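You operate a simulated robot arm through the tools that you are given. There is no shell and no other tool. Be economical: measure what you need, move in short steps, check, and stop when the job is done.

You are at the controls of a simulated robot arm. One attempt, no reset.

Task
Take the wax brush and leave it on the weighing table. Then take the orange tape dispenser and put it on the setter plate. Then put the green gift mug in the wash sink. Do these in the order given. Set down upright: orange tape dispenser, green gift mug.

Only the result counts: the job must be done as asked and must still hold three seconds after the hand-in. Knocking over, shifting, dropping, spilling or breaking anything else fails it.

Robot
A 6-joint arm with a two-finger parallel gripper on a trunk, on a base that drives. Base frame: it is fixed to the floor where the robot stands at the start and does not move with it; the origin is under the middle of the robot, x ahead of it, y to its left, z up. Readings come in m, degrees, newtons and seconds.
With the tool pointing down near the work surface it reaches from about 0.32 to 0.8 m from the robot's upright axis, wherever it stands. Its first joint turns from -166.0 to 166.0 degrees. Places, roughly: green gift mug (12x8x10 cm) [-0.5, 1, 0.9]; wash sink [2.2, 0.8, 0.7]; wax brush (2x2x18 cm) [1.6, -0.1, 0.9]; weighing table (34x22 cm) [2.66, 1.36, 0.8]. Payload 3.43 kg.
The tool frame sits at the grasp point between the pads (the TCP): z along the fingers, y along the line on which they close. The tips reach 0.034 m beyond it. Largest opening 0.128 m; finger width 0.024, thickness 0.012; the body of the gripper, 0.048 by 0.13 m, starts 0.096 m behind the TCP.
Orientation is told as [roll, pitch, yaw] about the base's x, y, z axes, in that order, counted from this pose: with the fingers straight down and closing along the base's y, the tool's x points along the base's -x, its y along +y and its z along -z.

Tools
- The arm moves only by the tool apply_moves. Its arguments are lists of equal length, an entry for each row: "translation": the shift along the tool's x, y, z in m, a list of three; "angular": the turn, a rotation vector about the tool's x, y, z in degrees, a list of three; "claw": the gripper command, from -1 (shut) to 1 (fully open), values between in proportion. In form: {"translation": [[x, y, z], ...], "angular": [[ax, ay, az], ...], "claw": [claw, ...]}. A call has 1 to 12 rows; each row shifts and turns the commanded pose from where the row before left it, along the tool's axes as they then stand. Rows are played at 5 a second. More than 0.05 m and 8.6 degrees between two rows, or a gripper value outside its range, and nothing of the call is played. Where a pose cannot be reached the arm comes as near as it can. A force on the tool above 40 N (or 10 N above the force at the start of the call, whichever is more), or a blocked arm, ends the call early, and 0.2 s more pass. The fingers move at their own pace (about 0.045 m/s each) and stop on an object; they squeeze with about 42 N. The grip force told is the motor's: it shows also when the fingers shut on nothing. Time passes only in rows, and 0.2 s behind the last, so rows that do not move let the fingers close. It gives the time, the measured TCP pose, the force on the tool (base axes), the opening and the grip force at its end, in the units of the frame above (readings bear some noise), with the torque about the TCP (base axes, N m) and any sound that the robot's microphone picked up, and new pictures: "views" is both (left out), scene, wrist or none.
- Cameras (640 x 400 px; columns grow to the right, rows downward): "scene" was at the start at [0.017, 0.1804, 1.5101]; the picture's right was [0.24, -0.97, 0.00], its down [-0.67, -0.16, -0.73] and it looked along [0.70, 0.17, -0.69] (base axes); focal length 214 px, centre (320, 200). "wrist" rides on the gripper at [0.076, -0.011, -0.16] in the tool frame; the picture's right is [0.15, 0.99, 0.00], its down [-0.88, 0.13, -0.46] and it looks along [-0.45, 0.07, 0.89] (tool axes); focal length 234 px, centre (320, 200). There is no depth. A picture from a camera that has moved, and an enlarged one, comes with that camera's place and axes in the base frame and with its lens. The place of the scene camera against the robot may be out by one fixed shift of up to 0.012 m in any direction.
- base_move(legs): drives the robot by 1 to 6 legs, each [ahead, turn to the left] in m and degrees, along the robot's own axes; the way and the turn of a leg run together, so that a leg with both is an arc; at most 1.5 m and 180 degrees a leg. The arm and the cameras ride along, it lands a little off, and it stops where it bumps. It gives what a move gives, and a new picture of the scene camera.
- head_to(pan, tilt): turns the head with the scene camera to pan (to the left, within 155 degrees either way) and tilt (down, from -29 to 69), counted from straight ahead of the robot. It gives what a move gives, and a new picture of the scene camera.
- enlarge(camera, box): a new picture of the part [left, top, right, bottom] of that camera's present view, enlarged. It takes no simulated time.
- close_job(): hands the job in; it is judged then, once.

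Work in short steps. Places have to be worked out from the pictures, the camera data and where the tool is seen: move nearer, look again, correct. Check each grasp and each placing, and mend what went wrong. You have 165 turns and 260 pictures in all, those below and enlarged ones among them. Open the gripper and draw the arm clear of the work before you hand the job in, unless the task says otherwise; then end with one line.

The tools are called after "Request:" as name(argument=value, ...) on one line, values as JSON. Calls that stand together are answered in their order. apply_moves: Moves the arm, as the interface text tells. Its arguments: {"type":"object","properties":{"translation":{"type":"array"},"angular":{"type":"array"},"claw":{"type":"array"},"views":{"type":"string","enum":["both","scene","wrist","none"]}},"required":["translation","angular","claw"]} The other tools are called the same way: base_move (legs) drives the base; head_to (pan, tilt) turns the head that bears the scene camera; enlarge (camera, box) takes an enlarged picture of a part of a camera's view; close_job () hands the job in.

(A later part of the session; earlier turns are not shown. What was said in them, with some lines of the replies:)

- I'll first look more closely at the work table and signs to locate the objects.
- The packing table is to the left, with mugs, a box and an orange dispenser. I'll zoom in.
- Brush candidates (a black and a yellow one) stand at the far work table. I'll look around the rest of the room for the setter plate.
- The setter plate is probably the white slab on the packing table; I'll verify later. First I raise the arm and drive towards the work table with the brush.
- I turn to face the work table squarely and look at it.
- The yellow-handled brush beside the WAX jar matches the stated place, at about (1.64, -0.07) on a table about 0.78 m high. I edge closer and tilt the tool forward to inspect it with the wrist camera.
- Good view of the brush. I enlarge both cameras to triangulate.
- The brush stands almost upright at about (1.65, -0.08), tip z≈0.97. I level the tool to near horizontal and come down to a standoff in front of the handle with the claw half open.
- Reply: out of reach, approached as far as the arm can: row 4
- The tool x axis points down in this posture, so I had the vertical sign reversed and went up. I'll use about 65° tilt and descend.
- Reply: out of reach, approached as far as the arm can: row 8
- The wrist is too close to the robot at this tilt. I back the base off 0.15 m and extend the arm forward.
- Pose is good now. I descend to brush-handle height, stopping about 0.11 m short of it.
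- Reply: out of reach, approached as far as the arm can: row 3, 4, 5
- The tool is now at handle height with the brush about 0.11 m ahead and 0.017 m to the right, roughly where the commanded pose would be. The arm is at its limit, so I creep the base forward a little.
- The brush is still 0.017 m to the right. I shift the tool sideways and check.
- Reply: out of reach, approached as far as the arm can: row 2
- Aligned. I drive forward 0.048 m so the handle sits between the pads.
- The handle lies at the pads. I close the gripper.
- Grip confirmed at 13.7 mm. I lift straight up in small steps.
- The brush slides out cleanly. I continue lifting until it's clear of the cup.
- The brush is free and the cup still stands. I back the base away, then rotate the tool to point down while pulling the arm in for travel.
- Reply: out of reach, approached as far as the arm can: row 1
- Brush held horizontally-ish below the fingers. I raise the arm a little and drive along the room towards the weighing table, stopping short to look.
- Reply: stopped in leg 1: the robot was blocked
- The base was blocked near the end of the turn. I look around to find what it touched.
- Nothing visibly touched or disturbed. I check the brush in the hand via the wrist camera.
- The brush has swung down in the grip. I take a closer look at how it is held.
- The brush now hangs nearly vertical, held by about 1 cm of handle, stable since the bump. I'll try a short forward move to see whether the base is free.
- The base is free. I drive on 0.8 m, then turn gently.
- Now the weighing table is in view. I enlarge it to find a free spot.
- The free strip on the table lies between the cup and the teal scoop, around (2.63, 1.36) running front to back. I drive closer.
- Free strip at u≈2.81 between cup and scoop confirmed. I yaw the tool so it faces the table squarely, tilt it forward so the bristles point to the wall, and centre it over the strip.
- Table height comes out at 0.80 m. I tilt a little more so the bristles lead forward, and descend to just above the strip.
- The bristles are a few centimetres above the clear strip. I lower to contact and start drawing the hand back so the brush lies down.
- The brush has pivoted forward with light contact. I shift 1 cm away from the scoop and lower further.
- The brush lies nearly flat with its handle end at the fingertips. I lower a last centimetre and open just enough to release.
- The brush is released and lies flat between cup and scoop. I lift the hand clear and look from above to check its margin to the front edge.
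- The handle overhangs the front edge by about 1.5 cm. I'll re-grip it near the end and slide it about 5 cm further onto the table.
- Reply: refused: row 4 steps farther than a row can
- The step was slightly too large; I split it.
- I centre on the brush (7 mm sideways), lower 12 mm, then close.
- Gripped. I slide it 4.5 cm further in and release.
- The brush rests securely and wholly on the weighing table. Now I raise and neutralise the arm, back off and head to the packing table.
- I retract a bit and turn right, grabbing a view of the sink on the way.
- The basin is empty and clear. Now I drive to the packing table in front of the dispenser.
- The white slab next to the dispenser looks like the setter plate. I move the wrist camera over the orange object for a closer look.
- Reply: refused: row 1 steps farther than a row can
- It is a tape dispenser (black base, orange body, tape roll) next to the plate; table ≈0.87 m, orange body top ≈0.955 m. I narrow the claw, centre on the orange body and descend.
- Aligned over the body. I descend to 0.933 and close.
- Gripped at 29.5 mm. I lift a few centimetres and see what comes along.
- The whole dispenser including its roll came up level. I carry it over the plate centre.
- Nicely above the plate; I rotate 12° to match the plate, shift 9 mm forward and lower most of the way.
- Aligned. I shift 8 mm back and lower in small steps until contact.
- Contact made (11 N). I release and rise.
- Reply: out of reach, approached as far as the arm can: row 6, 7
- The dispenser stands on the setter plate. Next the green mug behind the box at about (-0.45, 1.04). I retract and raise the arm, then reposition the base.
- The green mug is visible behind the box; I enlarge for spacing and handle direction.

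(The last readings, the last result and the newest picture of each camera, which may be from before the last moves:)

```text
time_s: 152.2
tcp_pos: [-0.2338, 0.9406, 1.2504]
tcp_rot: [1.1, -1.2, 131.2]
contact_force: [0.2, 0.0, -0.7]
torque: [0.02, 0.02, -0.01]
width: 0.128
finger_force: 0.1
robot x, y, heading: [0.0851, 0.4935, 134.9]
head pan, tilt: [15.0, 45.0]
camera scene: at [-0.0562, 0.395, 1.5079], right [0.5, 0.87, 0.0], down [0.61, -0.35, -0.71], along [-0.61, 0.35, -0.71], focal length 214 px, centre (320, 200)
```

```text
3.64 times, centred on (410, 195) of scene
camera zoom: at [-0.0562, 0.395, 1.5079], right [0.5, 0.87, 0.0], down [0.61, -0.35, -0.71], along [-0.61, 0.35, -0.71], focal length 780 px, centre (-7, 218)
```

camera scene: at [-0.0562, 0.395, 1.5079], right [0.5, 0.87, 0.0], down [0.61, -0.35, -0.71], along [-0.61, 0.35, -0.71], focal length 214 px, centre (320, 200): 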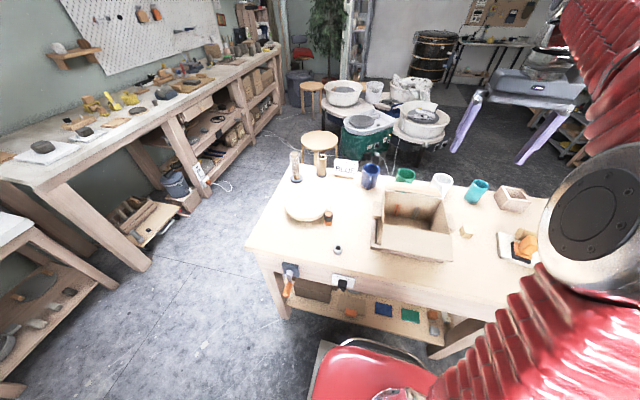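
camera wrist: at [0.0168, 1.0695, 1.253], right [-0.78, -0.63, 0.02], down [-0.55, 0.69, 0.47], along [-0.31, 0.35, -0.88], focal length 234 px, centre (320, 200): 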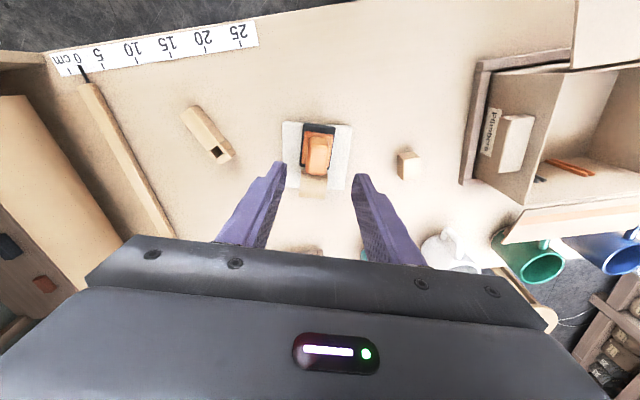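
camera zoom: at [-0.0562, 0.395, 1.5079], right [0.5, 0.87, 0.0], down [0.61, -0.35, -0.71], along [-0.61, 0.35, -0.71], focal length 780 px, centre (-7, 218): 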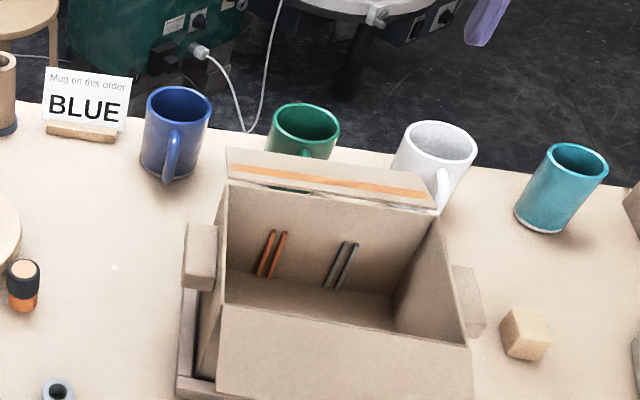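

Mug rim centre is at about (-0.485, 1.053, 0.96), handle towards the box whose flap edge is close to the handle. I nudge the base 4 cm closer, and move the open hand above the mug.

Request:
base_move(legs=[[0.04, 0]])

Request:
apply_moves(translation=[[-0.035, 0.019, 0], [-0.035, 0.019, 0], [-0.035, 0.019, 0], [-0.035, 0.019, 0.02], [-0.035, 0.019, 0.03], [-0.032, 0.019, 0.03]], angular=[[0, 0, 0], [0, 0, 0], [0, 0, 0], [0, 0, 0], [0, 0, 0], [0, 0, 0]], claw=[1, 1, 1, 1, 1, 1])

Request:
enlarge(camera="wrist", box=[200, 60, 440, 240])

```text
time_s: 153.1
tcp_pos: [-0.2653, 0.9697, 1.2506]
tcp_rot: [1.2, -1.1, 131.1]
contact_force: [-0.7, 0.1, -0.4]
torque: [0.0, 0.0, 0.01]
width: 0.1279
finger_force: 0.0
robot x, y, heading: [0.0586, 0.5273, 134.9]
head pan, tilt: [15.0, 45.0]
camera scene: at [-0.0851, 0.4238, 1.5079], right [0.5, 0.87, 0.0], down [0.61, -0.35, -0.71], along [-0.61, 0.35, -0.71], focal length 214 px, centre (320, 200)
```

scene: 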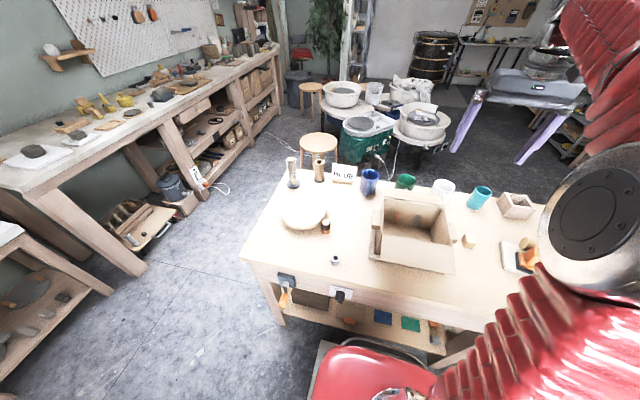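

```text
time_s: 154.5
tcp_pos: [-0.4673, 1.0262, 1.1586]
tcp_rot: [1.2, -1.1, 131.0]
contact_force: [-0.9, 0.4, 0.4]
torque: [-0.04, -0.02, 0.02]
width: 0.128
finger_force: 0.0
out of reach, approached as far as the arm can: row 4, 5, 6
robot x, y, heading: [0.0595, 0.5237, 135.2]
head pan, tilt: [15.0, 45.0]
camera scene: at [-0.0854, 0.4241, 1.5078], right [0.5, 0.87, 0.0], down [0.61, -0.35, -0.71], along [-0.61, 0.35, -0.71], focal length 214 px, centre (320, 200)
camera wrist: at [-0.4046, 0.9782, 1.3179], right [-0.65, -0.76, 0.02], down [-0.66, 0.58, 0.48], along [-0.37, 0.3, -0.88], focal length 234 px, centre (320, 200)
```

scene: 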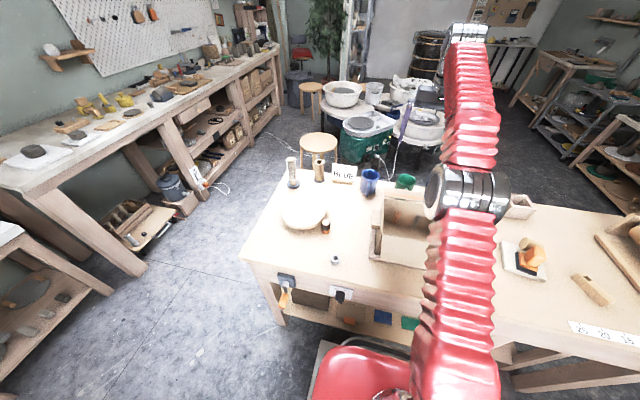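
wrist: 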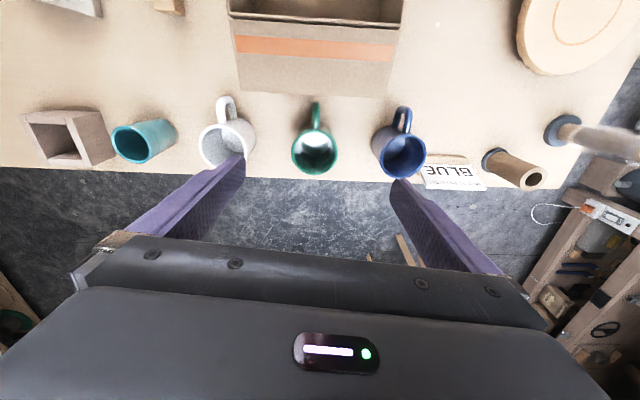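

```text
2.22 times, centred on (320, 150) of wrist
camera zoom: at [-0.4046, 0.9782, 1.3179], right [-0.65, -0.76, 0.02], down [-0.66, 0.58, 0.48], along [-0.37, 0.3, -0.88], focal length 520 px, centre (320, 311)
```

zoom: 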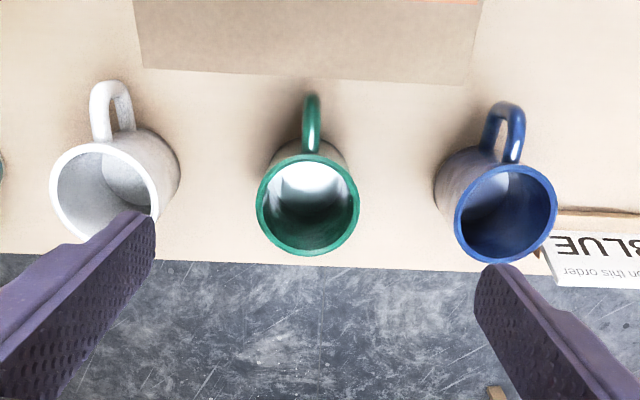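

The mug handle is clear of the flap. I descend with slightly narrower opening and re-check alignment above the rim.

Request:
apply_moves(translation=[[0, 0, 0.03], [0, 0, 0.03], [0, 0, 0.03], [0, 0, 0.02]], angular=[[0, 0, 0], [0, 0, 0], [0, 0, 0], [0, 0, 0]], claw=[0.72, 0.72, 0.72, 0.72], views="wrist")

Request:
enlarge(camera="wrist", box=[200, 60, 440, 240])

```text
time_s: 155.5
tcp_pos: [-0.4695, 1.0256, 1.0506]
tcp_rot: [1.2, -1.2, 131.2]
contact_force: [-0.1, 0.0, -0.1]
torque: [0.0, 0.01, -0.02]
width: 0.1104
finger_force: 0.0
robot x, y, heading: [0.0576, 0.5243, 135.2]
head pan, tilt: [15.0, 45.0]
camera wrist: at [-0.4063, 0.9765, 1.2095], right [-0.65, -0.76, 0.02], down [-0.66, 0.58, 0.48], along [-0.37, 0.3, -0.88], focal length 234 px, centre (320, 200)
```

wrist: 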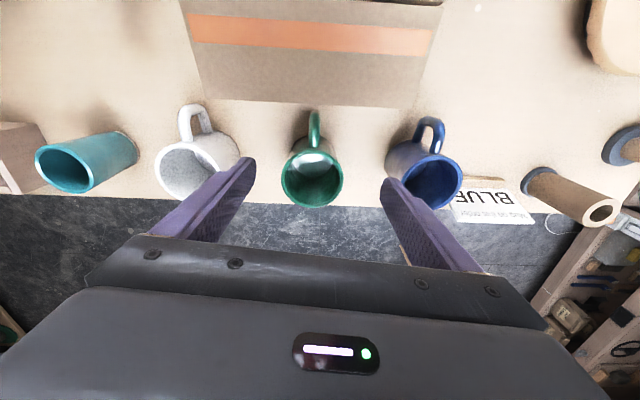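

```text
2.22 times, centred on (320, 150) of wrist
camera zoom: at [-0.4063, 0.9765, 1.2095], right [-0.65, -0.76, 0.02], down [-0.66, 0.58, 0.48], along [-0.37, 0.3, -0.88], focal length 520 px, centre (320, 311)
```

zoom: 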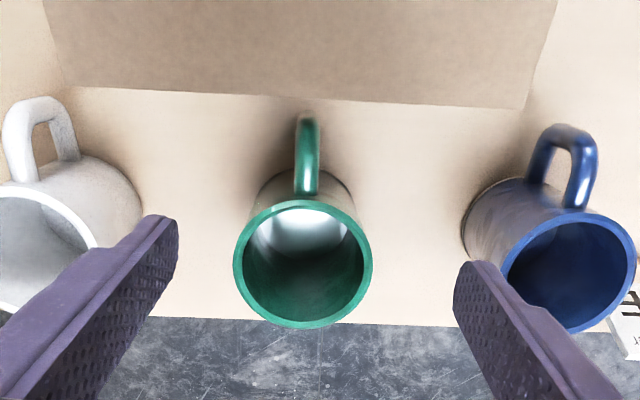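

I need another 28 mm forward and 5 mm right; try that at this height.

Request:
apply_moves(translation=[[-0.014, -0.002, 0], [-0.014, -0.003, 0.02], [0, 0, 0.01]], angular=[[0, 0, 0], [0, 0, 0], [0, 0, 0]], claw=[0.72, 0.72, 0.72], views="wrist")

Request:
enlarge(camera="wrist", box=[200, 60, 440, 240])

```text
time_s: 156.3
tcp_pos: [-0.4856, 1.0515, 1.0188]
tcp_rot: [1.1, -1.2, 131.1]
contact_force: [-0.2, -0.9, 0.7]
torque: [-0.01, -0.06, -0.01]
width: 0.1098
finger_force: 0.1
robot x, y, heading: [0.0572, 0.5269, 135.1]
head pan, tilt: [15.0, 45.0]
camera wrist: at [-0.4217, 1.0015, 1.1789], right [-0.65, -0.76, 0.02], down [-0.66, 0.58, 0.48], along [-0.37, 0.3, -0.88], focal length 234 px, centre (320, 200)
```

wrist: 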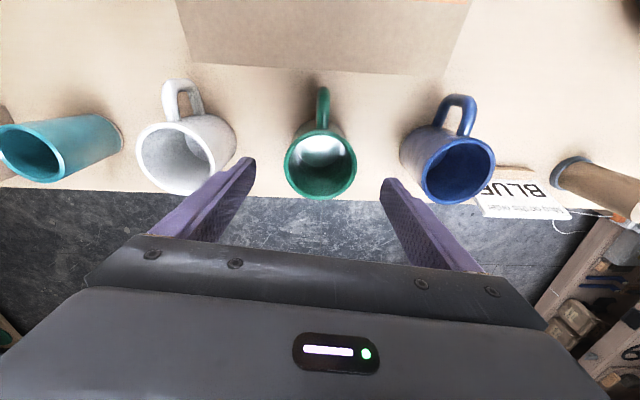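

```text
2.22 times, centred on (320, 150) of wrist
camera zoom: at [-0.4217, 1.0015, 1.1789], right [-0.65, -0.76, 0.02], down [-0.66, 0.58, 0.48], along [-0.37, 0.3, -0.88], focal length 520 px, centre (320, 311)
```

zoom: 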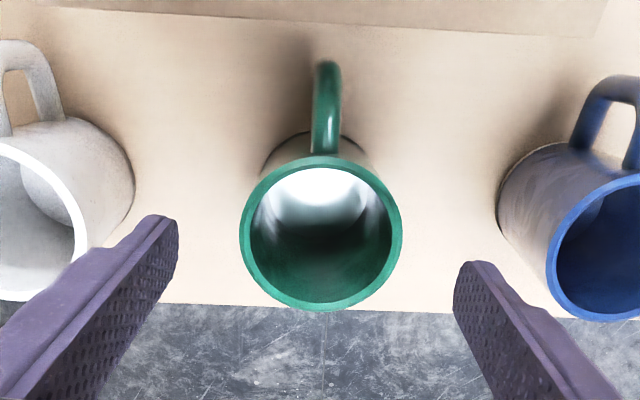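

Centred over the mug. I descend around it to z≈0.922.

Request:
apply_moves(translation=[[0, 0, 0.032], [0, 0, 0.032], [0, 0, 0.032]], angular=[[0, 0, 0], [0, 0, 0], [0, 0, 0]], claw=[0.72, 0.72, 0.72])

Request:
enlarge(camera="scene", box=[340, 140, 480, 250])

```text
time_s: 157.1
tcp_pos: [-0.4848, 1.0498, 0.9202]
tcp_rot: [1.2, -1.3, 131.1]
contact_force: [-0.7, -0.7, -0.4]
torque: [-0.02, -0.02, 0.0]
width: 0.11
finger_force: 0.0
robot x, y, heading: [0.0572, 0.5264, 135.2]
head pan, tilt: [15.0, 45.0]
camera scene: at [-0.0852, 0.4239, 1.5079], right [0.5, 0.87, 0.0], down [0.61, -0.35, -0.71], along [-0.61, 0.35, -0.71], focal length 214 px, centre (320, 200)
camera wrist: at [-0.4221, 0.9995, 1.0806], right [-0.65, -0.76, 0.02], down [-0.66, 0.58, 0.48], along [-0.37, 0.3, -0.88], focal length 234 px, centre (320, 200)
```

scene: 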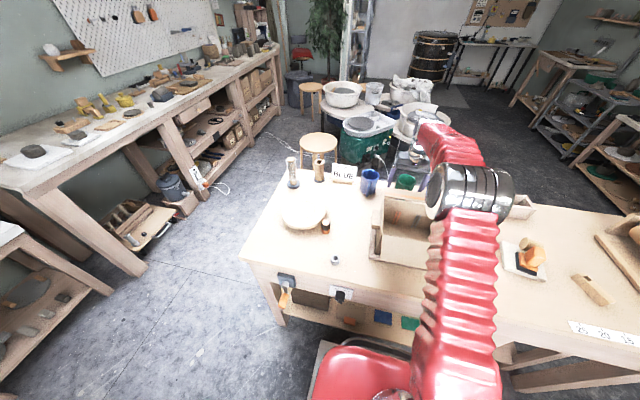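
wrist: 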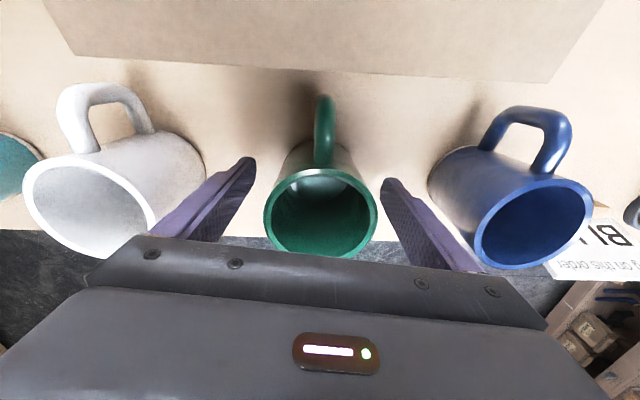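

```text
3.64 times, centred on (410, 195) of scene
camera zoom: at [-0.0852, 0.4239, 1.5079], right [0.5, 0.87, 0.0], down [0.61, -0.35, -0.71], along [-0.61, 0.35, -0.71], focal length 780 px, centre (-7, 218)
```

zoom: 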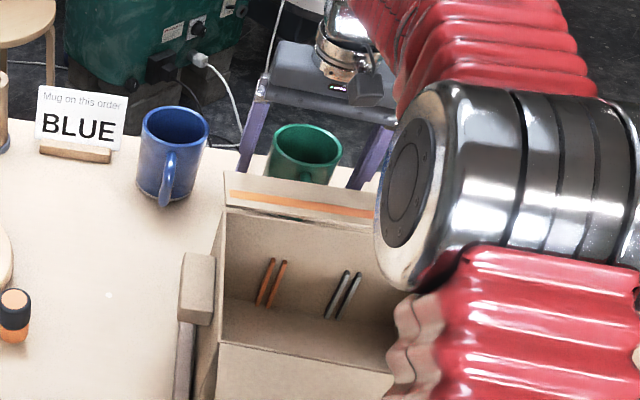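

Fingers straddle the mug body with neighbours clear. I close.

Request:
apply_moves(translation=[[0, 0, 0], [0, 0, 0], [0, 0, 0], [0, 0, 0], [0, 0, 0]], angular=[[0, 0, 0], [0, 0, 0], [0, 0, 0], [0, 0, 0], [0, 0, 0]], claw=[0.3, 0, -0.5, -1, -1], views="wrist")

```text
time_s: 158.3
tcp_pos: [-0.4852, 1.0495, 0.9202]
tcp_rot: [1.2, -1.2, 131.1]
contact_force: [-1.5, -0.7, -0.1]
torque: [0.0, 0.03, 0.02]
width: 0.073
finger_force: 42.3
robot x, y, heading: [0.0564, 0.5266, 135.0]
head pan, tilt: [15.0, 45.0]
camera wrist: at [-0.4221, 0.9996, 1.0806], right [-0.65, -0.76, 0.02], down [-0.66, 0.58, 0.48], along [-0.37, 0.3, -0.88], focal length 234 px, centre (320, 200)
```

wrist: 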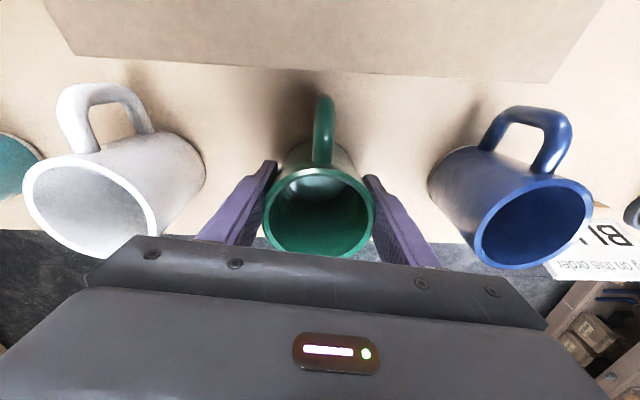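

Firm grip at 73 mm. I lift in stages, watching the handle and flap.

Request:
apply_moves(translation=[[0, 0, -0.02], [0, 0, -0.03], [0, 0, -0.04], [0, 0, 0]], angular=[[0, 0, 0], [0, 0, 0], [0, 0, 0], [0, 0, 0]], claw=[-1, -1, -1, -1], views="wrist")

Request:
enlarge(camera="scene", box=[340, 110, 480, 250])

```text
time_s: 159.3
tcp_pos: [-0.4831, 1.053, 1.0099]
tcp_rot: [1.2, -1.2, 131.1]
contact_force: [-0.4, 0.5, -2.2]
torque: [0.0, -0.02, 0.02]
width: 0.0728
finger_force: 42.1
robot x, y, heading: [0.0576, 0.5254, 134.9]
head pan, tilt: [15.0, 45.0]
camera wrist: at [-0.4203, 1.0036, 1.1696], right [-0.65, -0.76, 0.02], down [-0.66, 0.58, 0.48], along [-0.37, 0.3, -0.88], focal length 234 px, centre (320, 200)
```

wrist: 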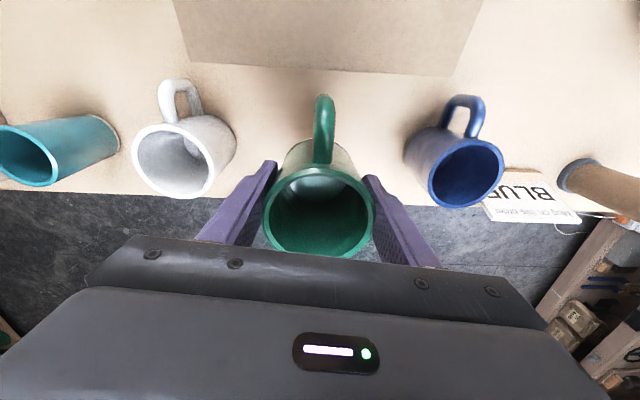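

```text
2.86 times, centred on (410, 180) of scene
camera zoom: at [-0.0854, 0.4241, 1.5079], right [0.5, 0.87, 0.0], down [0.61, -0.35, -0.71], along [-0.61, 0.35, -0.71], focal length 613 px, centre (63, 257)
```

zoom: 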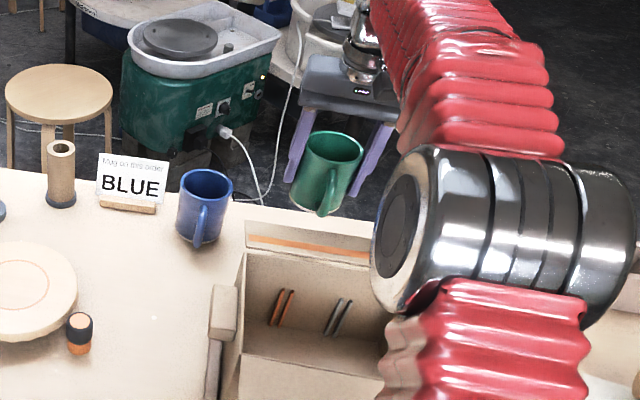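

The mug is up and clear of the flap. I continue up, then retract over the box.

Request:
apply_moves(translation=[[0, 0, -0.03], [0, 0, -0.03], [0, 0, -0.03], [0, 0, -0.03]], angular=[[0, 0, 0], [0, 0, 0], [0, 0, 0], [0, 0, 0]], claw=[-1, -1, -1, -1], views="wrist")

```text
time_s: 160.3
tcp_pos: [-0.4741, 1.0431, 1.1275]
tcp_rot: [1.2, -1.1, 131.0]
contact_force: [-0.8, 0.5, -4.4]
torque: [-0.05, -0.06, -0.01]
width: 0.0726
finger_force: 41.5
out of reach, approached as far as the arm can: row 4
robot x, y, heading: [0.0595, 0.5252, 135.0]
head pan, tilt: [15.0, 45.0]
camera wrist: at [-0.4102, 0.9934, 1.2876], right [-0.65, -0.76, 0.02], down [-0.66, 0.58, 0.48], along [-0.37, 0.3, -0.88], focal length 234 px, centre (320, 200)
```

wrist: 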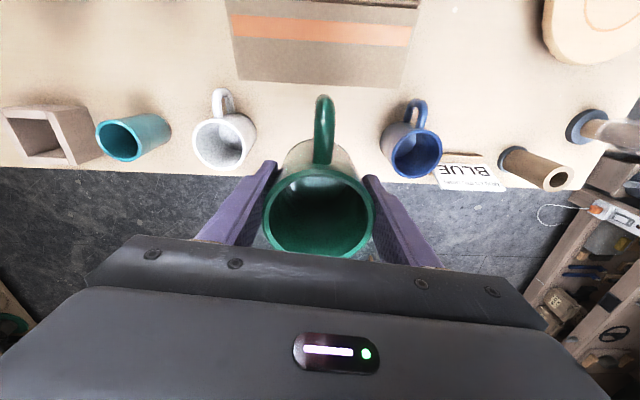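

Clear above everything. I pull the arm in and back the base away from the table.

Request:
apply_moves(translation=[[0.03, 0, -0.015], [0.035, 0, -0.02], [0.035, 0, -0.02], [0.035, 0, -0.02], [0.035, 0, -0.015], [0.03, 0, 0]], angular=[[0, 0, 0], [0, 0, 0], [0, 0, 0], [0, 0, 0], [0, 0, 0], [0, 0, 0]], claw=[-1, -1, -1, -1, -1, -1], views="none")

Request:
base_move(legs=[[-0.35, 0], [0, -45], [0, -45]])

Request:
head_to(pan=-10, tilt=40)

```text
time_s: 161.7
tcp_pos: [-0.3397, 0.8943, 1.2129]
tcp_rot: [1.2, -1.2, 131.1]
contact_force: [-0.4, 0.6, -3.4]
torque: [0.0, -0.01, 0.03]
width: 0.0726
finger_force: 42.0
robot x, y, heading: [0.0578, 0.5289, 135.1]
head pan, tilt: [15.0, 45.0]
```

```text
time_s: 170.5
tcp_pos: [0.6667, 0.6881, 1.2141]
tcp_rot: [1.2, -1.1, 42.4]
contact_force: [0.0, 0.2, -2.9]
torque: [-0.03, -0.03, 0.01]
width: 0.0721
finger_force: 42.1
robot x, y, heading: [0.2601, 0.3273, 47.4]
head pan, tilt: [15.0, 45.0]
stopped in leg 3: the robot was blocked; the commanded pose is now the measured one
camera scene: at [0.1398, 0.4722, 1.5078], right [0.89, -0.46, 0.0], down [-0.33, -0.63, -0.71], along [0.33, 0.63, -0.71], focal length 214 px, centre (320, 200)
```

scene: 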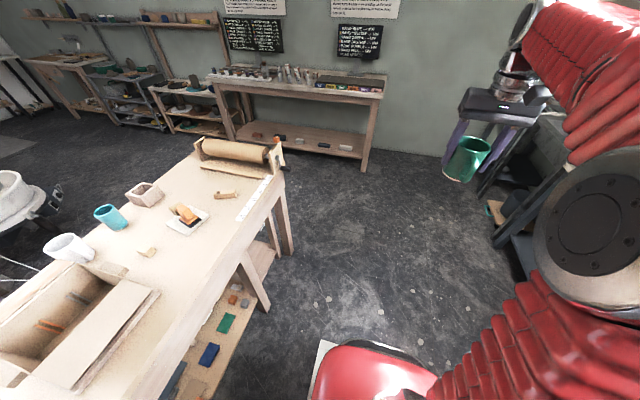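

```text
time_s: 171.4
tcp_pos: [0.6656, 0.6875, 1.2148]
tcp_rot: [1.2, -1.2, 42.4]
contact_force: [0.1, -0.1, -2.7]
torque: [0.01, 0.02, -0.02]
width: 0.0719
finger_force: 42.1
robot x, y, heading: [0.2597, 0.3306, 47.3]
head pan, tilt: [-10.0, 40.0]
camera scene: at [0.1696, 0.4517, 1.5151], right [0.61, -0.79, 0.0], down [-0.51, -0.39, -0.77], along [0.61, 0.47, -0.64], focal length 214 px, centre (320, 200)
```

scene: 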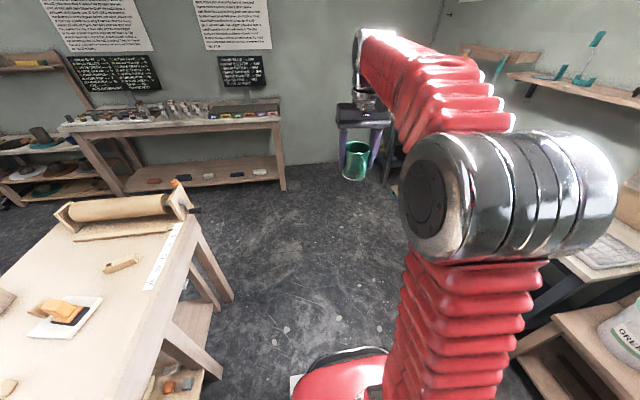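

Base turn stopped just short of target (no contact visible). I check the dispenser and mug from here.

Request:
enlarge(camera="scene", box=[0, 260, 160, 360])

Request:
base_move(legs=[[0.85, 0], [0.82, 0]])

```text
4.00 times, centred on (80, 310) of scene
camera zoom: at [0.1696, 0.4517, 1.5151], right [0.61, -0.79, 0.0], down [-0.51, -0.39, -0.77], along [0.61, 0.47, -0.64], focal length 858 px, centre (1280, -240)
```

zoom: 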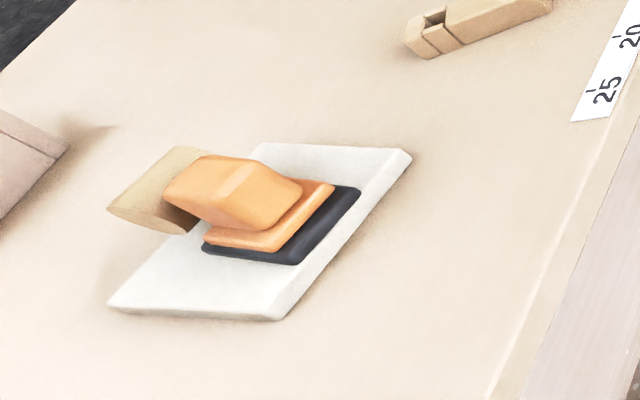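

```text
time_s: 182.6
tcp_pos: [1.8371, 1.9054, 1.2145]
tcp_rot: [1.2, -1.2, 41.3]
contact_force: [-0.5, 0.4, -2.6]
torque: [-0.02, -0.01, -0.01]
width: 0.0716
finger_force: 42.1
robot x, y, heading: [1.4203, 1.5545, 46.0]
head pan, tilt: [-10.0, 40.0]
camera scene: at [1.3343, 1.6792, 1.5151], right [0.59, -0.81, 0.0], down [-0.52, -0.38, -0.77], along [0.62, 0.45, -0.64], focal length 214 px, centre (320, 200)
```

scene: 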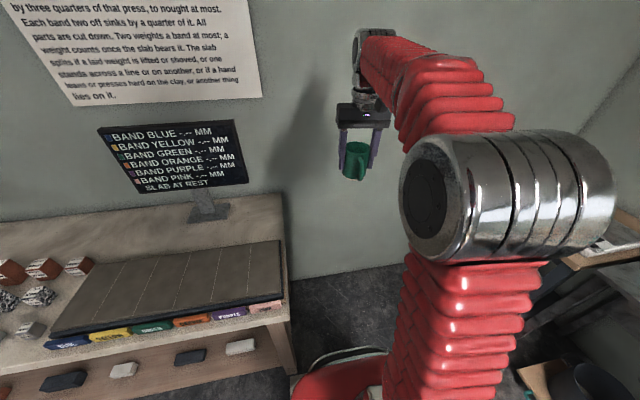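

Dispenser is fine. I back off slightly from the slab table and turn right to face the sink.

Request:
base_move(legs=[[-0.08, 0], [0, -46], [0, -45]])

Request:
head_to(pan=20, tilt=40)

```text
time_s: 189.8
tcp_pos: [1.7137, 1.0735, 1.2154]
tcp_rot: [1.2, -1.2, -50.0]
contact_force: [0.3, 0.4, -3.5]
torque: [0.02, 0.0, 0.04]
width: 0.0717
finger_force: 42.1
robot x, y, heading: [1.4161, 1.5351, -43.8]
head pan, tilt: [-10.0, 40.0]
stopped in leg 3: the robot was blocked; the commanded pose is now the measured one
camera scene: at [1.5274, 1.6374, 1.5151], right [-0.81, -0.59, 0.0], down [-0.38, 0.52, -0.77], along [0.45, -0.62, -0.64], focal length 214 px, centre (320, 200)
```

scene: 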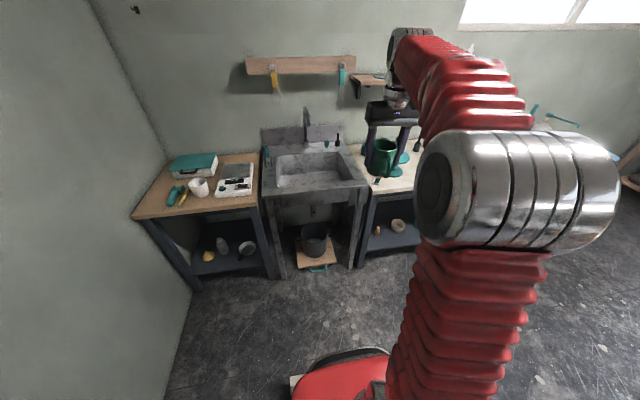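

```text
time_s: 190.8
tcp_pos: [1.7146, 1.0728, 1.2149]
tcp_rot: [1.2, -1.3, -49.9]
contact_force: [-0.4, -1.1, -3.3]
torque: [0.01, 0.03, -0.05]
width: 0.0717
finger_force: 41.8
robot x, y, heading: [1.4147, 1.5393, -43.6]
head pan, tilt: [20.0, 40.0]
camera scene: at [1.5548, 1.6717, 1.5151], right [-0.4, -0.92, 0.0], down [-0.59, 0.26, -0.77], along [0.7, -0.31, -0.64], focal length 214 px, centre (320, 200)
```

scene: 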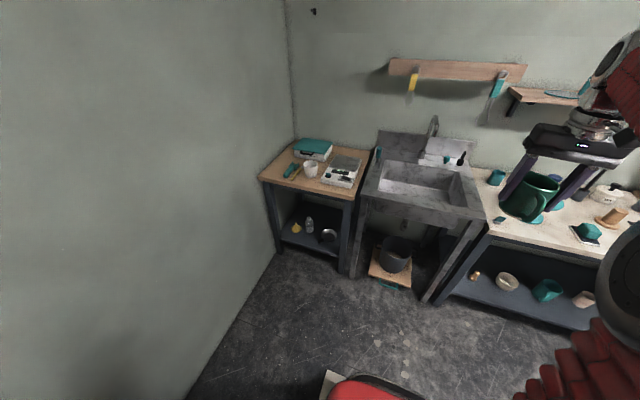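

The sink lies ahead. I drive up to it.

Request:
base_move(legs=[[0.46, 0]])

Request:
enlarge(camera="wrist", box=[0, 0, 640, 400])

```text
time_s: 194.3
tcp_pos: [2.0531, 0.7395, 1.2158]
tcp_rot: [1.1, -1.1, -50.4]
contact_force: [0.0, 0.1, -3.0]
torque: [-0.02, 0.03, -0.02]
width: 0.0716
finger_force: 42.0
robot x, y, heading: [1.7554, 1.2115, -44.3]
head pan, tilt: [20.0, 40.0]
camera scene: at [1.8992, 1.3401, 1.5151], right [-0.41, -0.91, 0.0], down [-0.59, 0.26, -0.77], along [0.7, -0.31, -0.64], focal length 214 px, centre (320, 200)
```

scene: 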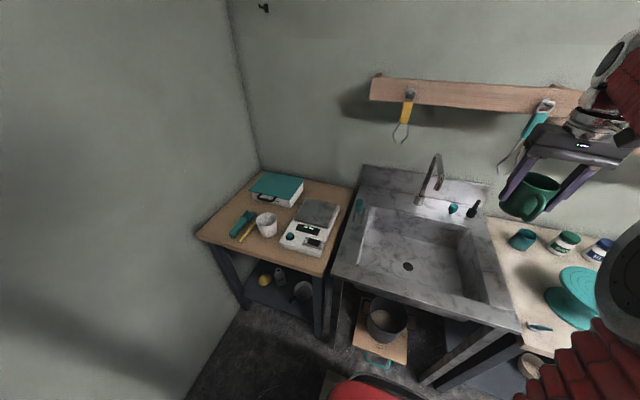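

```text
1.00 times, centred on (320, 200) of wrist (not enlarged: the box is as wide or as high as the picture)
camera zoom: at [1.9906, 0.7924, 1.3749], right [0.67, 0.74, 0.02], down [0.65, -0.59, 0.48], along [0.37, -0.31, -0.88], focal length 234 px, centre (320, 200)
```

zoom: 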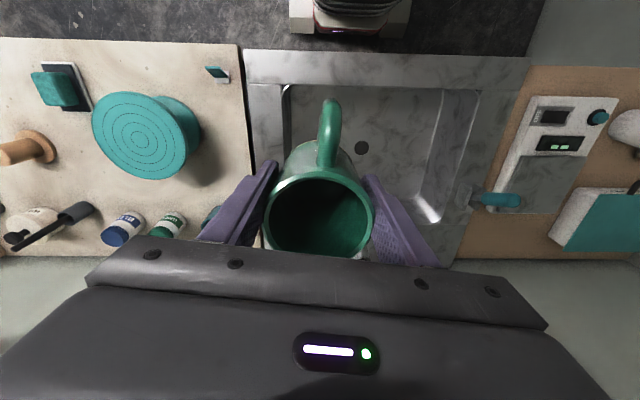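

I enlarge the sink to locate the faucet spout relative to the basin.

Request:
enlarge(camera="scene", box=[320, 130, 540, 340])

Request:
head_to(pan=55, tilt=30)

```text
1.90 times, centred on (430, 235) of scene
camera zoom: at [1.8992, 1.3401, 1.5151], right [-0.41, -0.91, 0.0], down [-0.59, 0.26, -0.77], along [0.7, -0.31, -0.64], focal length 408 px, centre (110, 133)
```

zoom: 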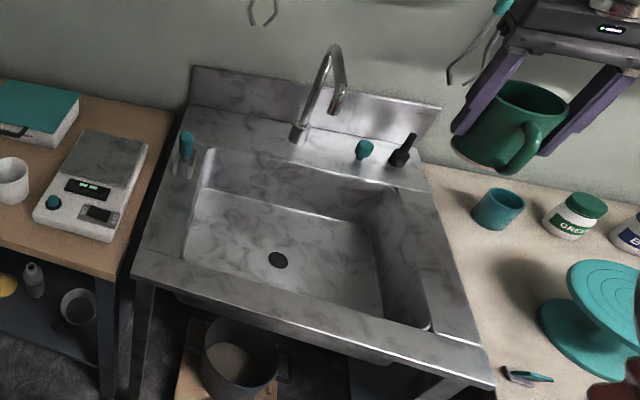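

```text
time_s: 195.3
tcp_pos: [2.0519, 0.74, 1.2166]
tcp_rot: [1.2, -1.2, -50.4]
contact_force: [-0.3, 0.2, -2.9]
torque: [0.0, 0.0, -0.02]
width: 0.0717
finger_force: 41.9
robot x, y, heading: [1.7574, 1.2091, -44.1]
head pan, tilt: [55.0, 30.0]
camera scene: at [1.9106, 1.3918, 1.5305], right [0.19, -0.98, 0.0], down [-0.49, -0.09, -0.87], along [0.85, 0.16, -0.5], focal length 214 px, centre (320, 200)
```

scene: 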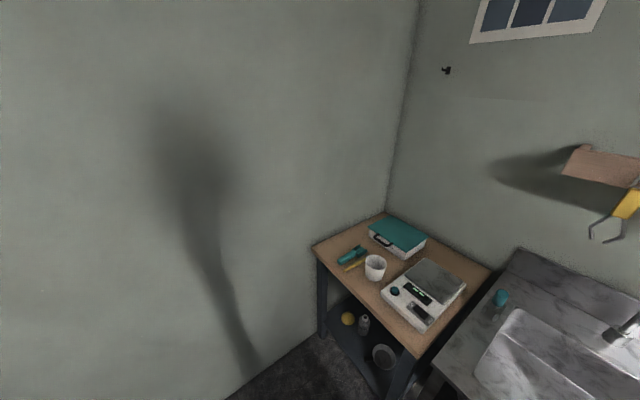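

Basin spans u≈1.91–2.32, v≈0.88–1.24 with floor z≈0.665; faucet is centred at the back. I'll place the mug in the front part, to the right of the faucet. First shift over that spot and check.

Request:
apply_moves(translation=[[-0.034, 0.026, 0], [-0.033, 0.026, 0], [0, 0, 0.04], [0, 0, 0.04], [0, 0, 0.04], [0, 0, 0]], angular=[[0, 0, 0], [0, 0, 0], [0, 0, 0], [0, 0, 0], [0, 0, 0], [0, 0, 0]], claw=[-1, -1, -1, -1, -1, -1], views="wrist")

Request:
head_to(pan=15, tilt=45)

Request:
enlarge(camera="scene", box=[300, 100, 540, 320])

```text
time_s: 196.7
tcp_pos: [2.1398, 0.725, 1.0975]
tcp_rot: [1.3, -1.2, -50.4]
contact_force: [-0.1, -0.2, -3.0]
torque: [-0.02, 0.01, 0.02]
width: 0.0718
finger_force: 42.3
robot x, y, heading: [1.7596, 1.212, -44.5]
head pan, tilt: [55.0, 30.0]
camera wrist: at [2.0765, 0.7764, 1.2575], right [0.67, 0.74, 0.02], down [0.65, -0.59, 0.48], along [0.37, -0.31, -0.88], focal length 234 px, centre (320, 200)
```

wrist: 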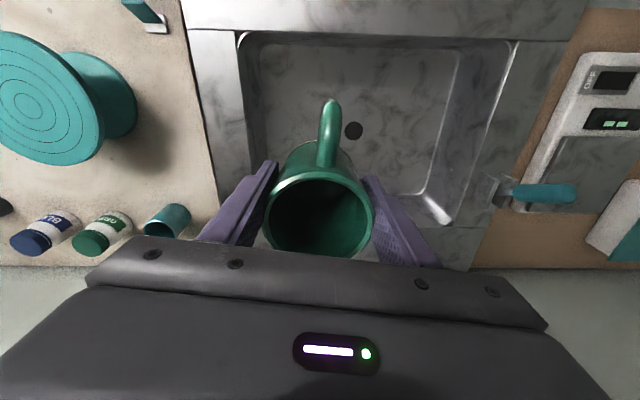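

```text
time_s: 197.8
tcp_pos: [2.1383, 0.7244, 1.0978]
tcp_rot: [1.2, -1.2, -50.4]
contact_force: [-0.4, -0.3, -2.3]
torque: [-0.01, 0.0, -0.01]
width: 0.0718
finger_force: 42.6
robot x, y, heading: [1.7552, 1.2097, -44.3]
head pan, tilt: [15.0, 45.0]
camera scene: at [1.8928, 1.3353, 1.5079], right [-0.49, -0.87, 0.0], down [-0.62, 0.35, -0.71], along [0.62, -0.34, -0.71], focal length 214 px, centre (320, 200)
```

scene: 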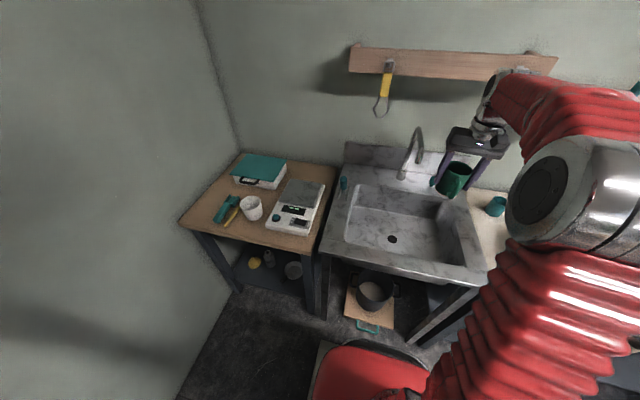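

```text
1.82 times, centred on (420, 210) of scene
camera zoom: at [1.8928, 1.3353, 1.5079], right [-0.49, -0.87, 0.0], down [-0.62, 0.35, -0.71], along [0.62, -0.34, -0.71], focal length 390 px, centre (138, 182)
```

zoom: 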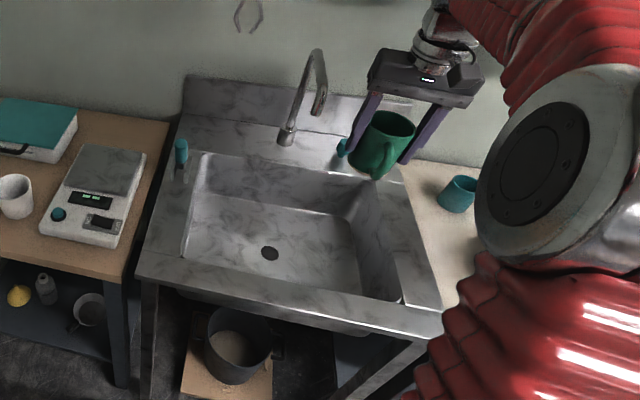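

Position is good: right of the faucet, well inside the basin. I lower the mug into the basin, stopping a few centimetres above the floor.

Request:
apply_moves(translation=[[0, 0, 0.04], [0, 0, 0.04], [0, 0, 0.04], [0, 0, 0.04], [0, 0, 0.04], [0, 0, 0.04], [0, 0, 0.04], [0, 0, 0.04], [0, 0, 0.02], [0, 0, 0]], angular=[[0, 0, 0], [0, 0, 0], [0, 0, 0], [0, 0, 0], [0, 0, 0], [0, 0, 0], [0, 0, 0], [0, 0, 0], [0, 0, 0], [0, 0, 0]], claw=[-1, -1, -1, -1, -1, -1, -1, -1, -1, -1])

Request:
enlarge(camera="scene", box=[300, 100, 540, 320])

```text
time_s: 200.0
tcp_pos: [2.1477, 0.7206, 0.7557]
tcp_rot: [1.3, -1.2, -50.3]
contact_force: [0.5, -0.3, -2.6]
torque: [0.02, 0.02, 0.0]
width: 0.0714
finger_force: 41.7
robot x, y, heading: [1.7585, 1.2112, -44.3]
head pan, tilt: [15.0, 45.0]
camera scene: at [1.8928, 1.3351, 1.5079], right [-0.49, -0.87, 0.0], down [-0.62, 0.35, -0.71], along [0.62, -0.35, -0.71], focal length 214 px, centre (320, 200)
camera wrist: at [2.0847, 0.7731, 0.9149], right [0.67, 0.74, 0.02], down [0.65, -0.59, 0.48], along [0.36, -0.31, -0.88], focal length 234 px, centre (320, 200)
```

scene: 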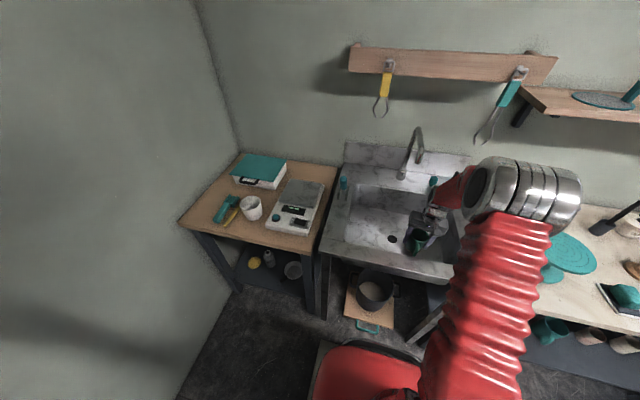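
wrist: 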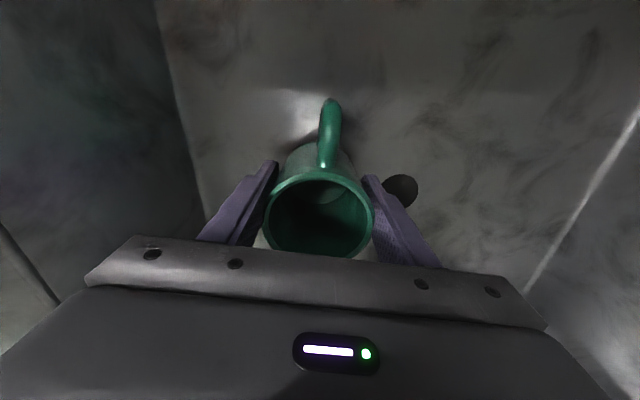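

```text
1.82 times, centred on (420, 210) of scene
camera zoom: at [1.8928, 1.3351, 1.5079], right [-0.49, -0.87, 0.0], down [-0.62, 0.35, -0.71], along [0.62, -0.35, -0.71], focal length 390 px, centre (138, 182)
```

zoom: 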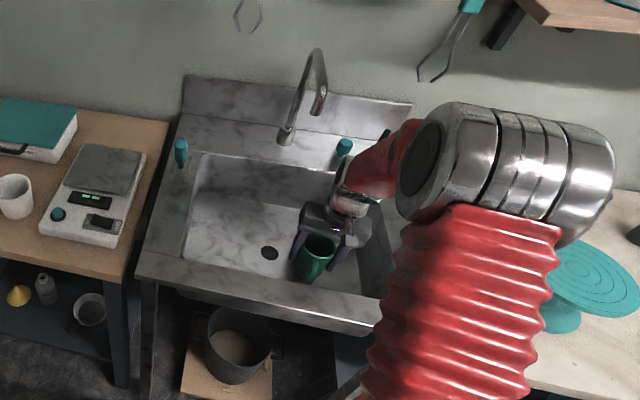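

The mug is inside the basin. I lower slowly to the floor.

Request:
apply_moves(translation=[[0, 0, 0.01], [0, 0, 0.01], [0, 0, 0.006], [0, 0, 0.004], [0, 0, 0.004]], angular=[[0, 0, 0], [0, 0, 0], [0, 0, 0], [0, 0, 0], [0, 0, 0]], claw=[-1, -1, -1, -1, -1], views="none")

```text
time_s: 200.8
tcp_pos: [2.1494, 0.7183, 0.7344]
tcp_rot: [1.2, -1.5, -50.5]
contact_force: [-1.8, 0.0, 2.2]
torque: [0.12, 0.06, 0.04]
width: 0.0715
finger_force: 41.5
robot x, y, heading: [1.7575, 1.2085, -44.2]
head pan, tilt: [15.0, 45.0]
stopped in row 4: the force on the tool passed its limit at 46 N (the readings are from after the stop); the commanded pose is now the measured one
```

Contact at z≈0.734. I verify with views that it is the mug on the basin floor and not the arm on the rim.

Request:
enlarge(camera="wrist", box=[160, 60, 480, 260])

Request:
enlarge(camera="scene", box=[380, 150, 500, 270])

```text
2.00 times, centred on (320, 160) of wrist
camera zoom: at [2.0881, 0.7718, 0.894], right [0.67, 0.74, 0.02], down [0.65, -0.59, 0.48], along [0.37, -0.31, -0.88], focal length 468 px, centre (320, 280)
```

zoom: 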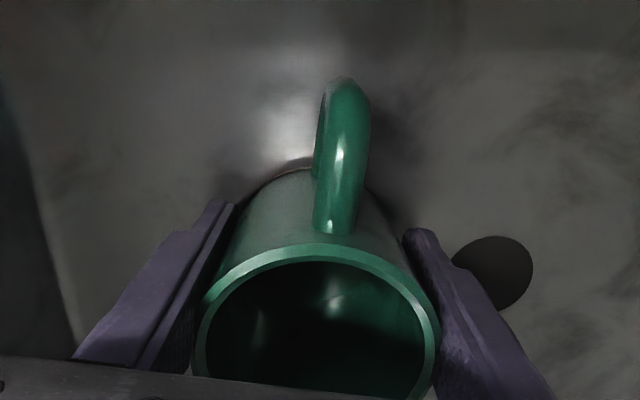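

```text
3.33 times, centred on (440, 210) of scene
camera zoom: at [1.8927, 1.3352, 1.5079], right [-0.49, -0.87, 0.0], down [-0.62, 0.35, -0.71], along [0.62, -0.35, -0.71], focal length 715 px, centre (-80, 167)
```

zoom: 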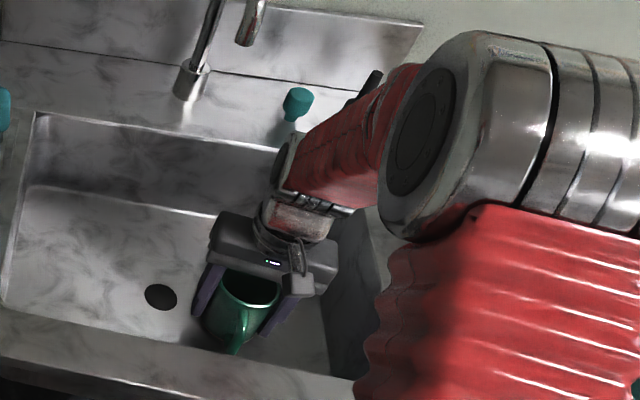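

It's the mug on the basin floor. I open and rise straight up.

Request:
apply_moves(translation=[[0, 0, 0], [0, 0, 0], [0, 0, 0], [0, 0, -0.03], [0, 0, -0.04], [0, 0, -0.04], [0, 0, -0.04], [0, 0, -0.04]], angular=[[0, 0, 0], [0, 0, 0], [0, 0, 0], [0, 0, 0], [0, 0, 0], [0, 0, 0], [0, 0, 0], [0, 0, 0]], claw=[0.2, 0.5, 0.6, 0.6, 0.6, 0.6, 0.6, 0.6])

Request:
enlarge(camera="wrist", box=[160, 60, 480, 260])

```text
time_s: 202.6
tcp_pos: [2.1417, 0.7226, 0.9243]
tcp_rot: [1.2, -1.5, -50.4]
contact_force: [0.4, -0.2, 0.0]
torque: [0.0, 0.01, 0.01]
width: 0.1025
finger_force: 0.1
robot x, y, heading: [1.7591, 1.2077, -44.1]
head pan, tilt: [15.0, 45.0]
camera scene: at [1.8929, 1.3351, 1.5079], right [-0.49, -0.87, 0.0], down [-0.62, 0.35, -0.71], along [0.62, -0.35, -0.71], focal length 214 px, centre (320, 200)
camera wrist: at [2.0795, 0.7756, 1.0835], right [0.67, 0.74, 0.02], down [0.65, -0.59, 0.48], along [0.37, -0.31, -0.88], focal length 234 px, centre (320, 200)
```

scene: 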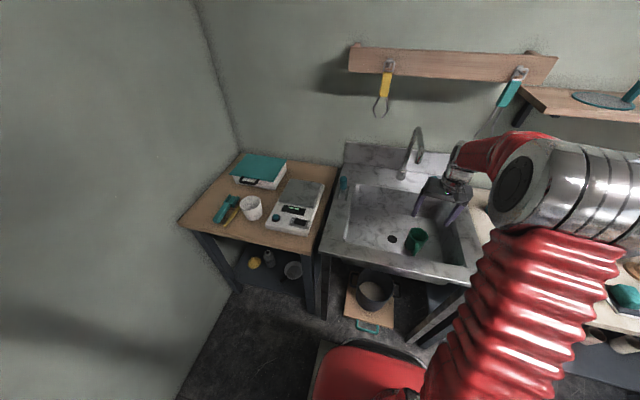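
wrist: 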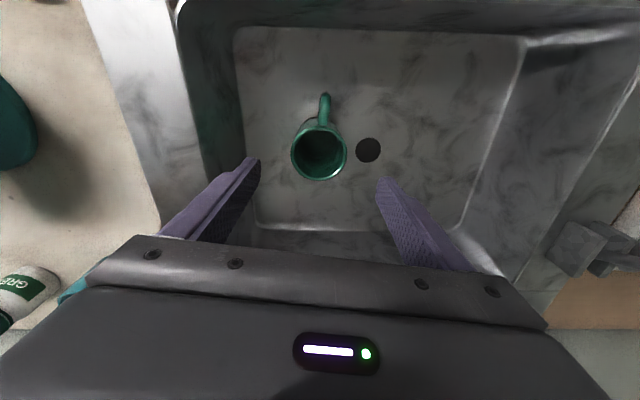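

```text
2.00 times, centred on (320, 160) of wrist
camera zoom: at [2.0795, 0.7756, 1.0835], right [0.67, 0.74, 0.02], down [0.65, -0.59, 0.48], along [0.37, -0.31, -0.88], focal length 468 px, centre (320, 280)
```

zoom: 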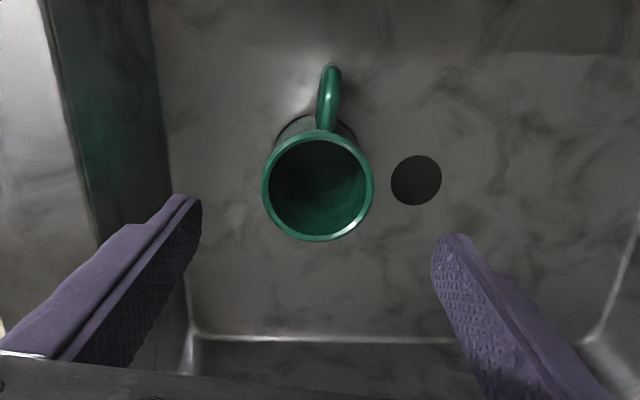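

The mug stands upright in the sink. I raise the arm and back away, then check the brush once more.

Request:
apply_moves(translation=[[0, 0, -0.045], [0, 0, -0.045], [0, 0, -0.045], [0, 0, -0.045], [0, 0, -0.04], [0.03, 0, -0.03], [0.03, 0, 0], [0.03, 0, 0]], angular=[[0, 0, 0], [0, 0, 0], [0, 0, 0], [0, 0, 0], [0, 0, 0], [0, 0, 0], [0, 0, 0], [0, 0, 0]], claw=[0.6, 0.6, 0.6, 0.6, 1, 1, 1, 1], views="none")

Request:
base_move(legs=[[-0.3, 0]])

Request:
enlarge(camera="scene", box=[180, 120, 480, 300])

```text
time_s: 204.4
tcp_pos: [2.0773, 0.7906, 1.1707]
tcp_rot: [1.2, -1.5, -50.5]
contact_force: [0.9, 0.1, -0.6]
torque: [0.02, 0.01, -0.06]
width: 0.1281
finger_force: 0.0
robot x, y, heading: [1.7578, 1.2091, -44.1]
head pan, tilt: [15.0, 45.0]
```

```text
time_s: 207.0
tcp_pos: [1.86, 1.006, 1.1699]
tcp_rot: [1.2, -1.5, -50.3]
contact_force: [-0.1, 0.9, 0.4]
torque: [-0.02, 0.0, 0.0]
width: 0.1281
finger_force: 0.0
robot x, y, heading: [1.5403, 1.4223, -43.9]
head pan, tilt: [15.0, 45.0]
camera scene: at [1.6726, 1.5494, 1.5079], right [-0.49, -0.87, 0.0], down [-0.62, 0.34, -0.71], along [0.62, -0.34, -0.71], focal length 214 px, centre (320, 200)
```

scene: 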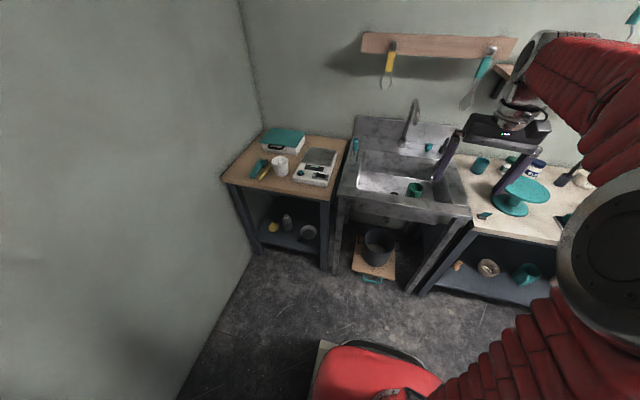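

```text
2.13 times, centred on (330, 210) of scene
camera zoom: at [1.6726, 1.5494, 1.5079], right [-0.49, -0.87, 0.0], down [-0.62, 0.34, -0.71], along [0.62, -0.34, -0.71], focal length 458 px, centre (299, 179)
```

zoom: 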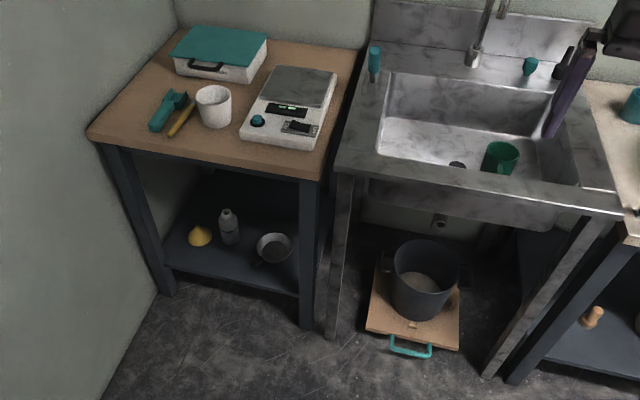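

Brush lies on the weighing table, dispenser stands on the plate, mug stands upright in the sink, the hand is open and clear. I hand in.

Request:
close_job()

```text
The job is handed in.
```

The job is handed in. The wax brush lies on the weighing table, the orange tape dispenser stands upright on the white slab beside it that I took to be the setter plate, with its tape roll overhanging the back edge by about 1 cm, and the green gift mug stands upright in the wash sink.
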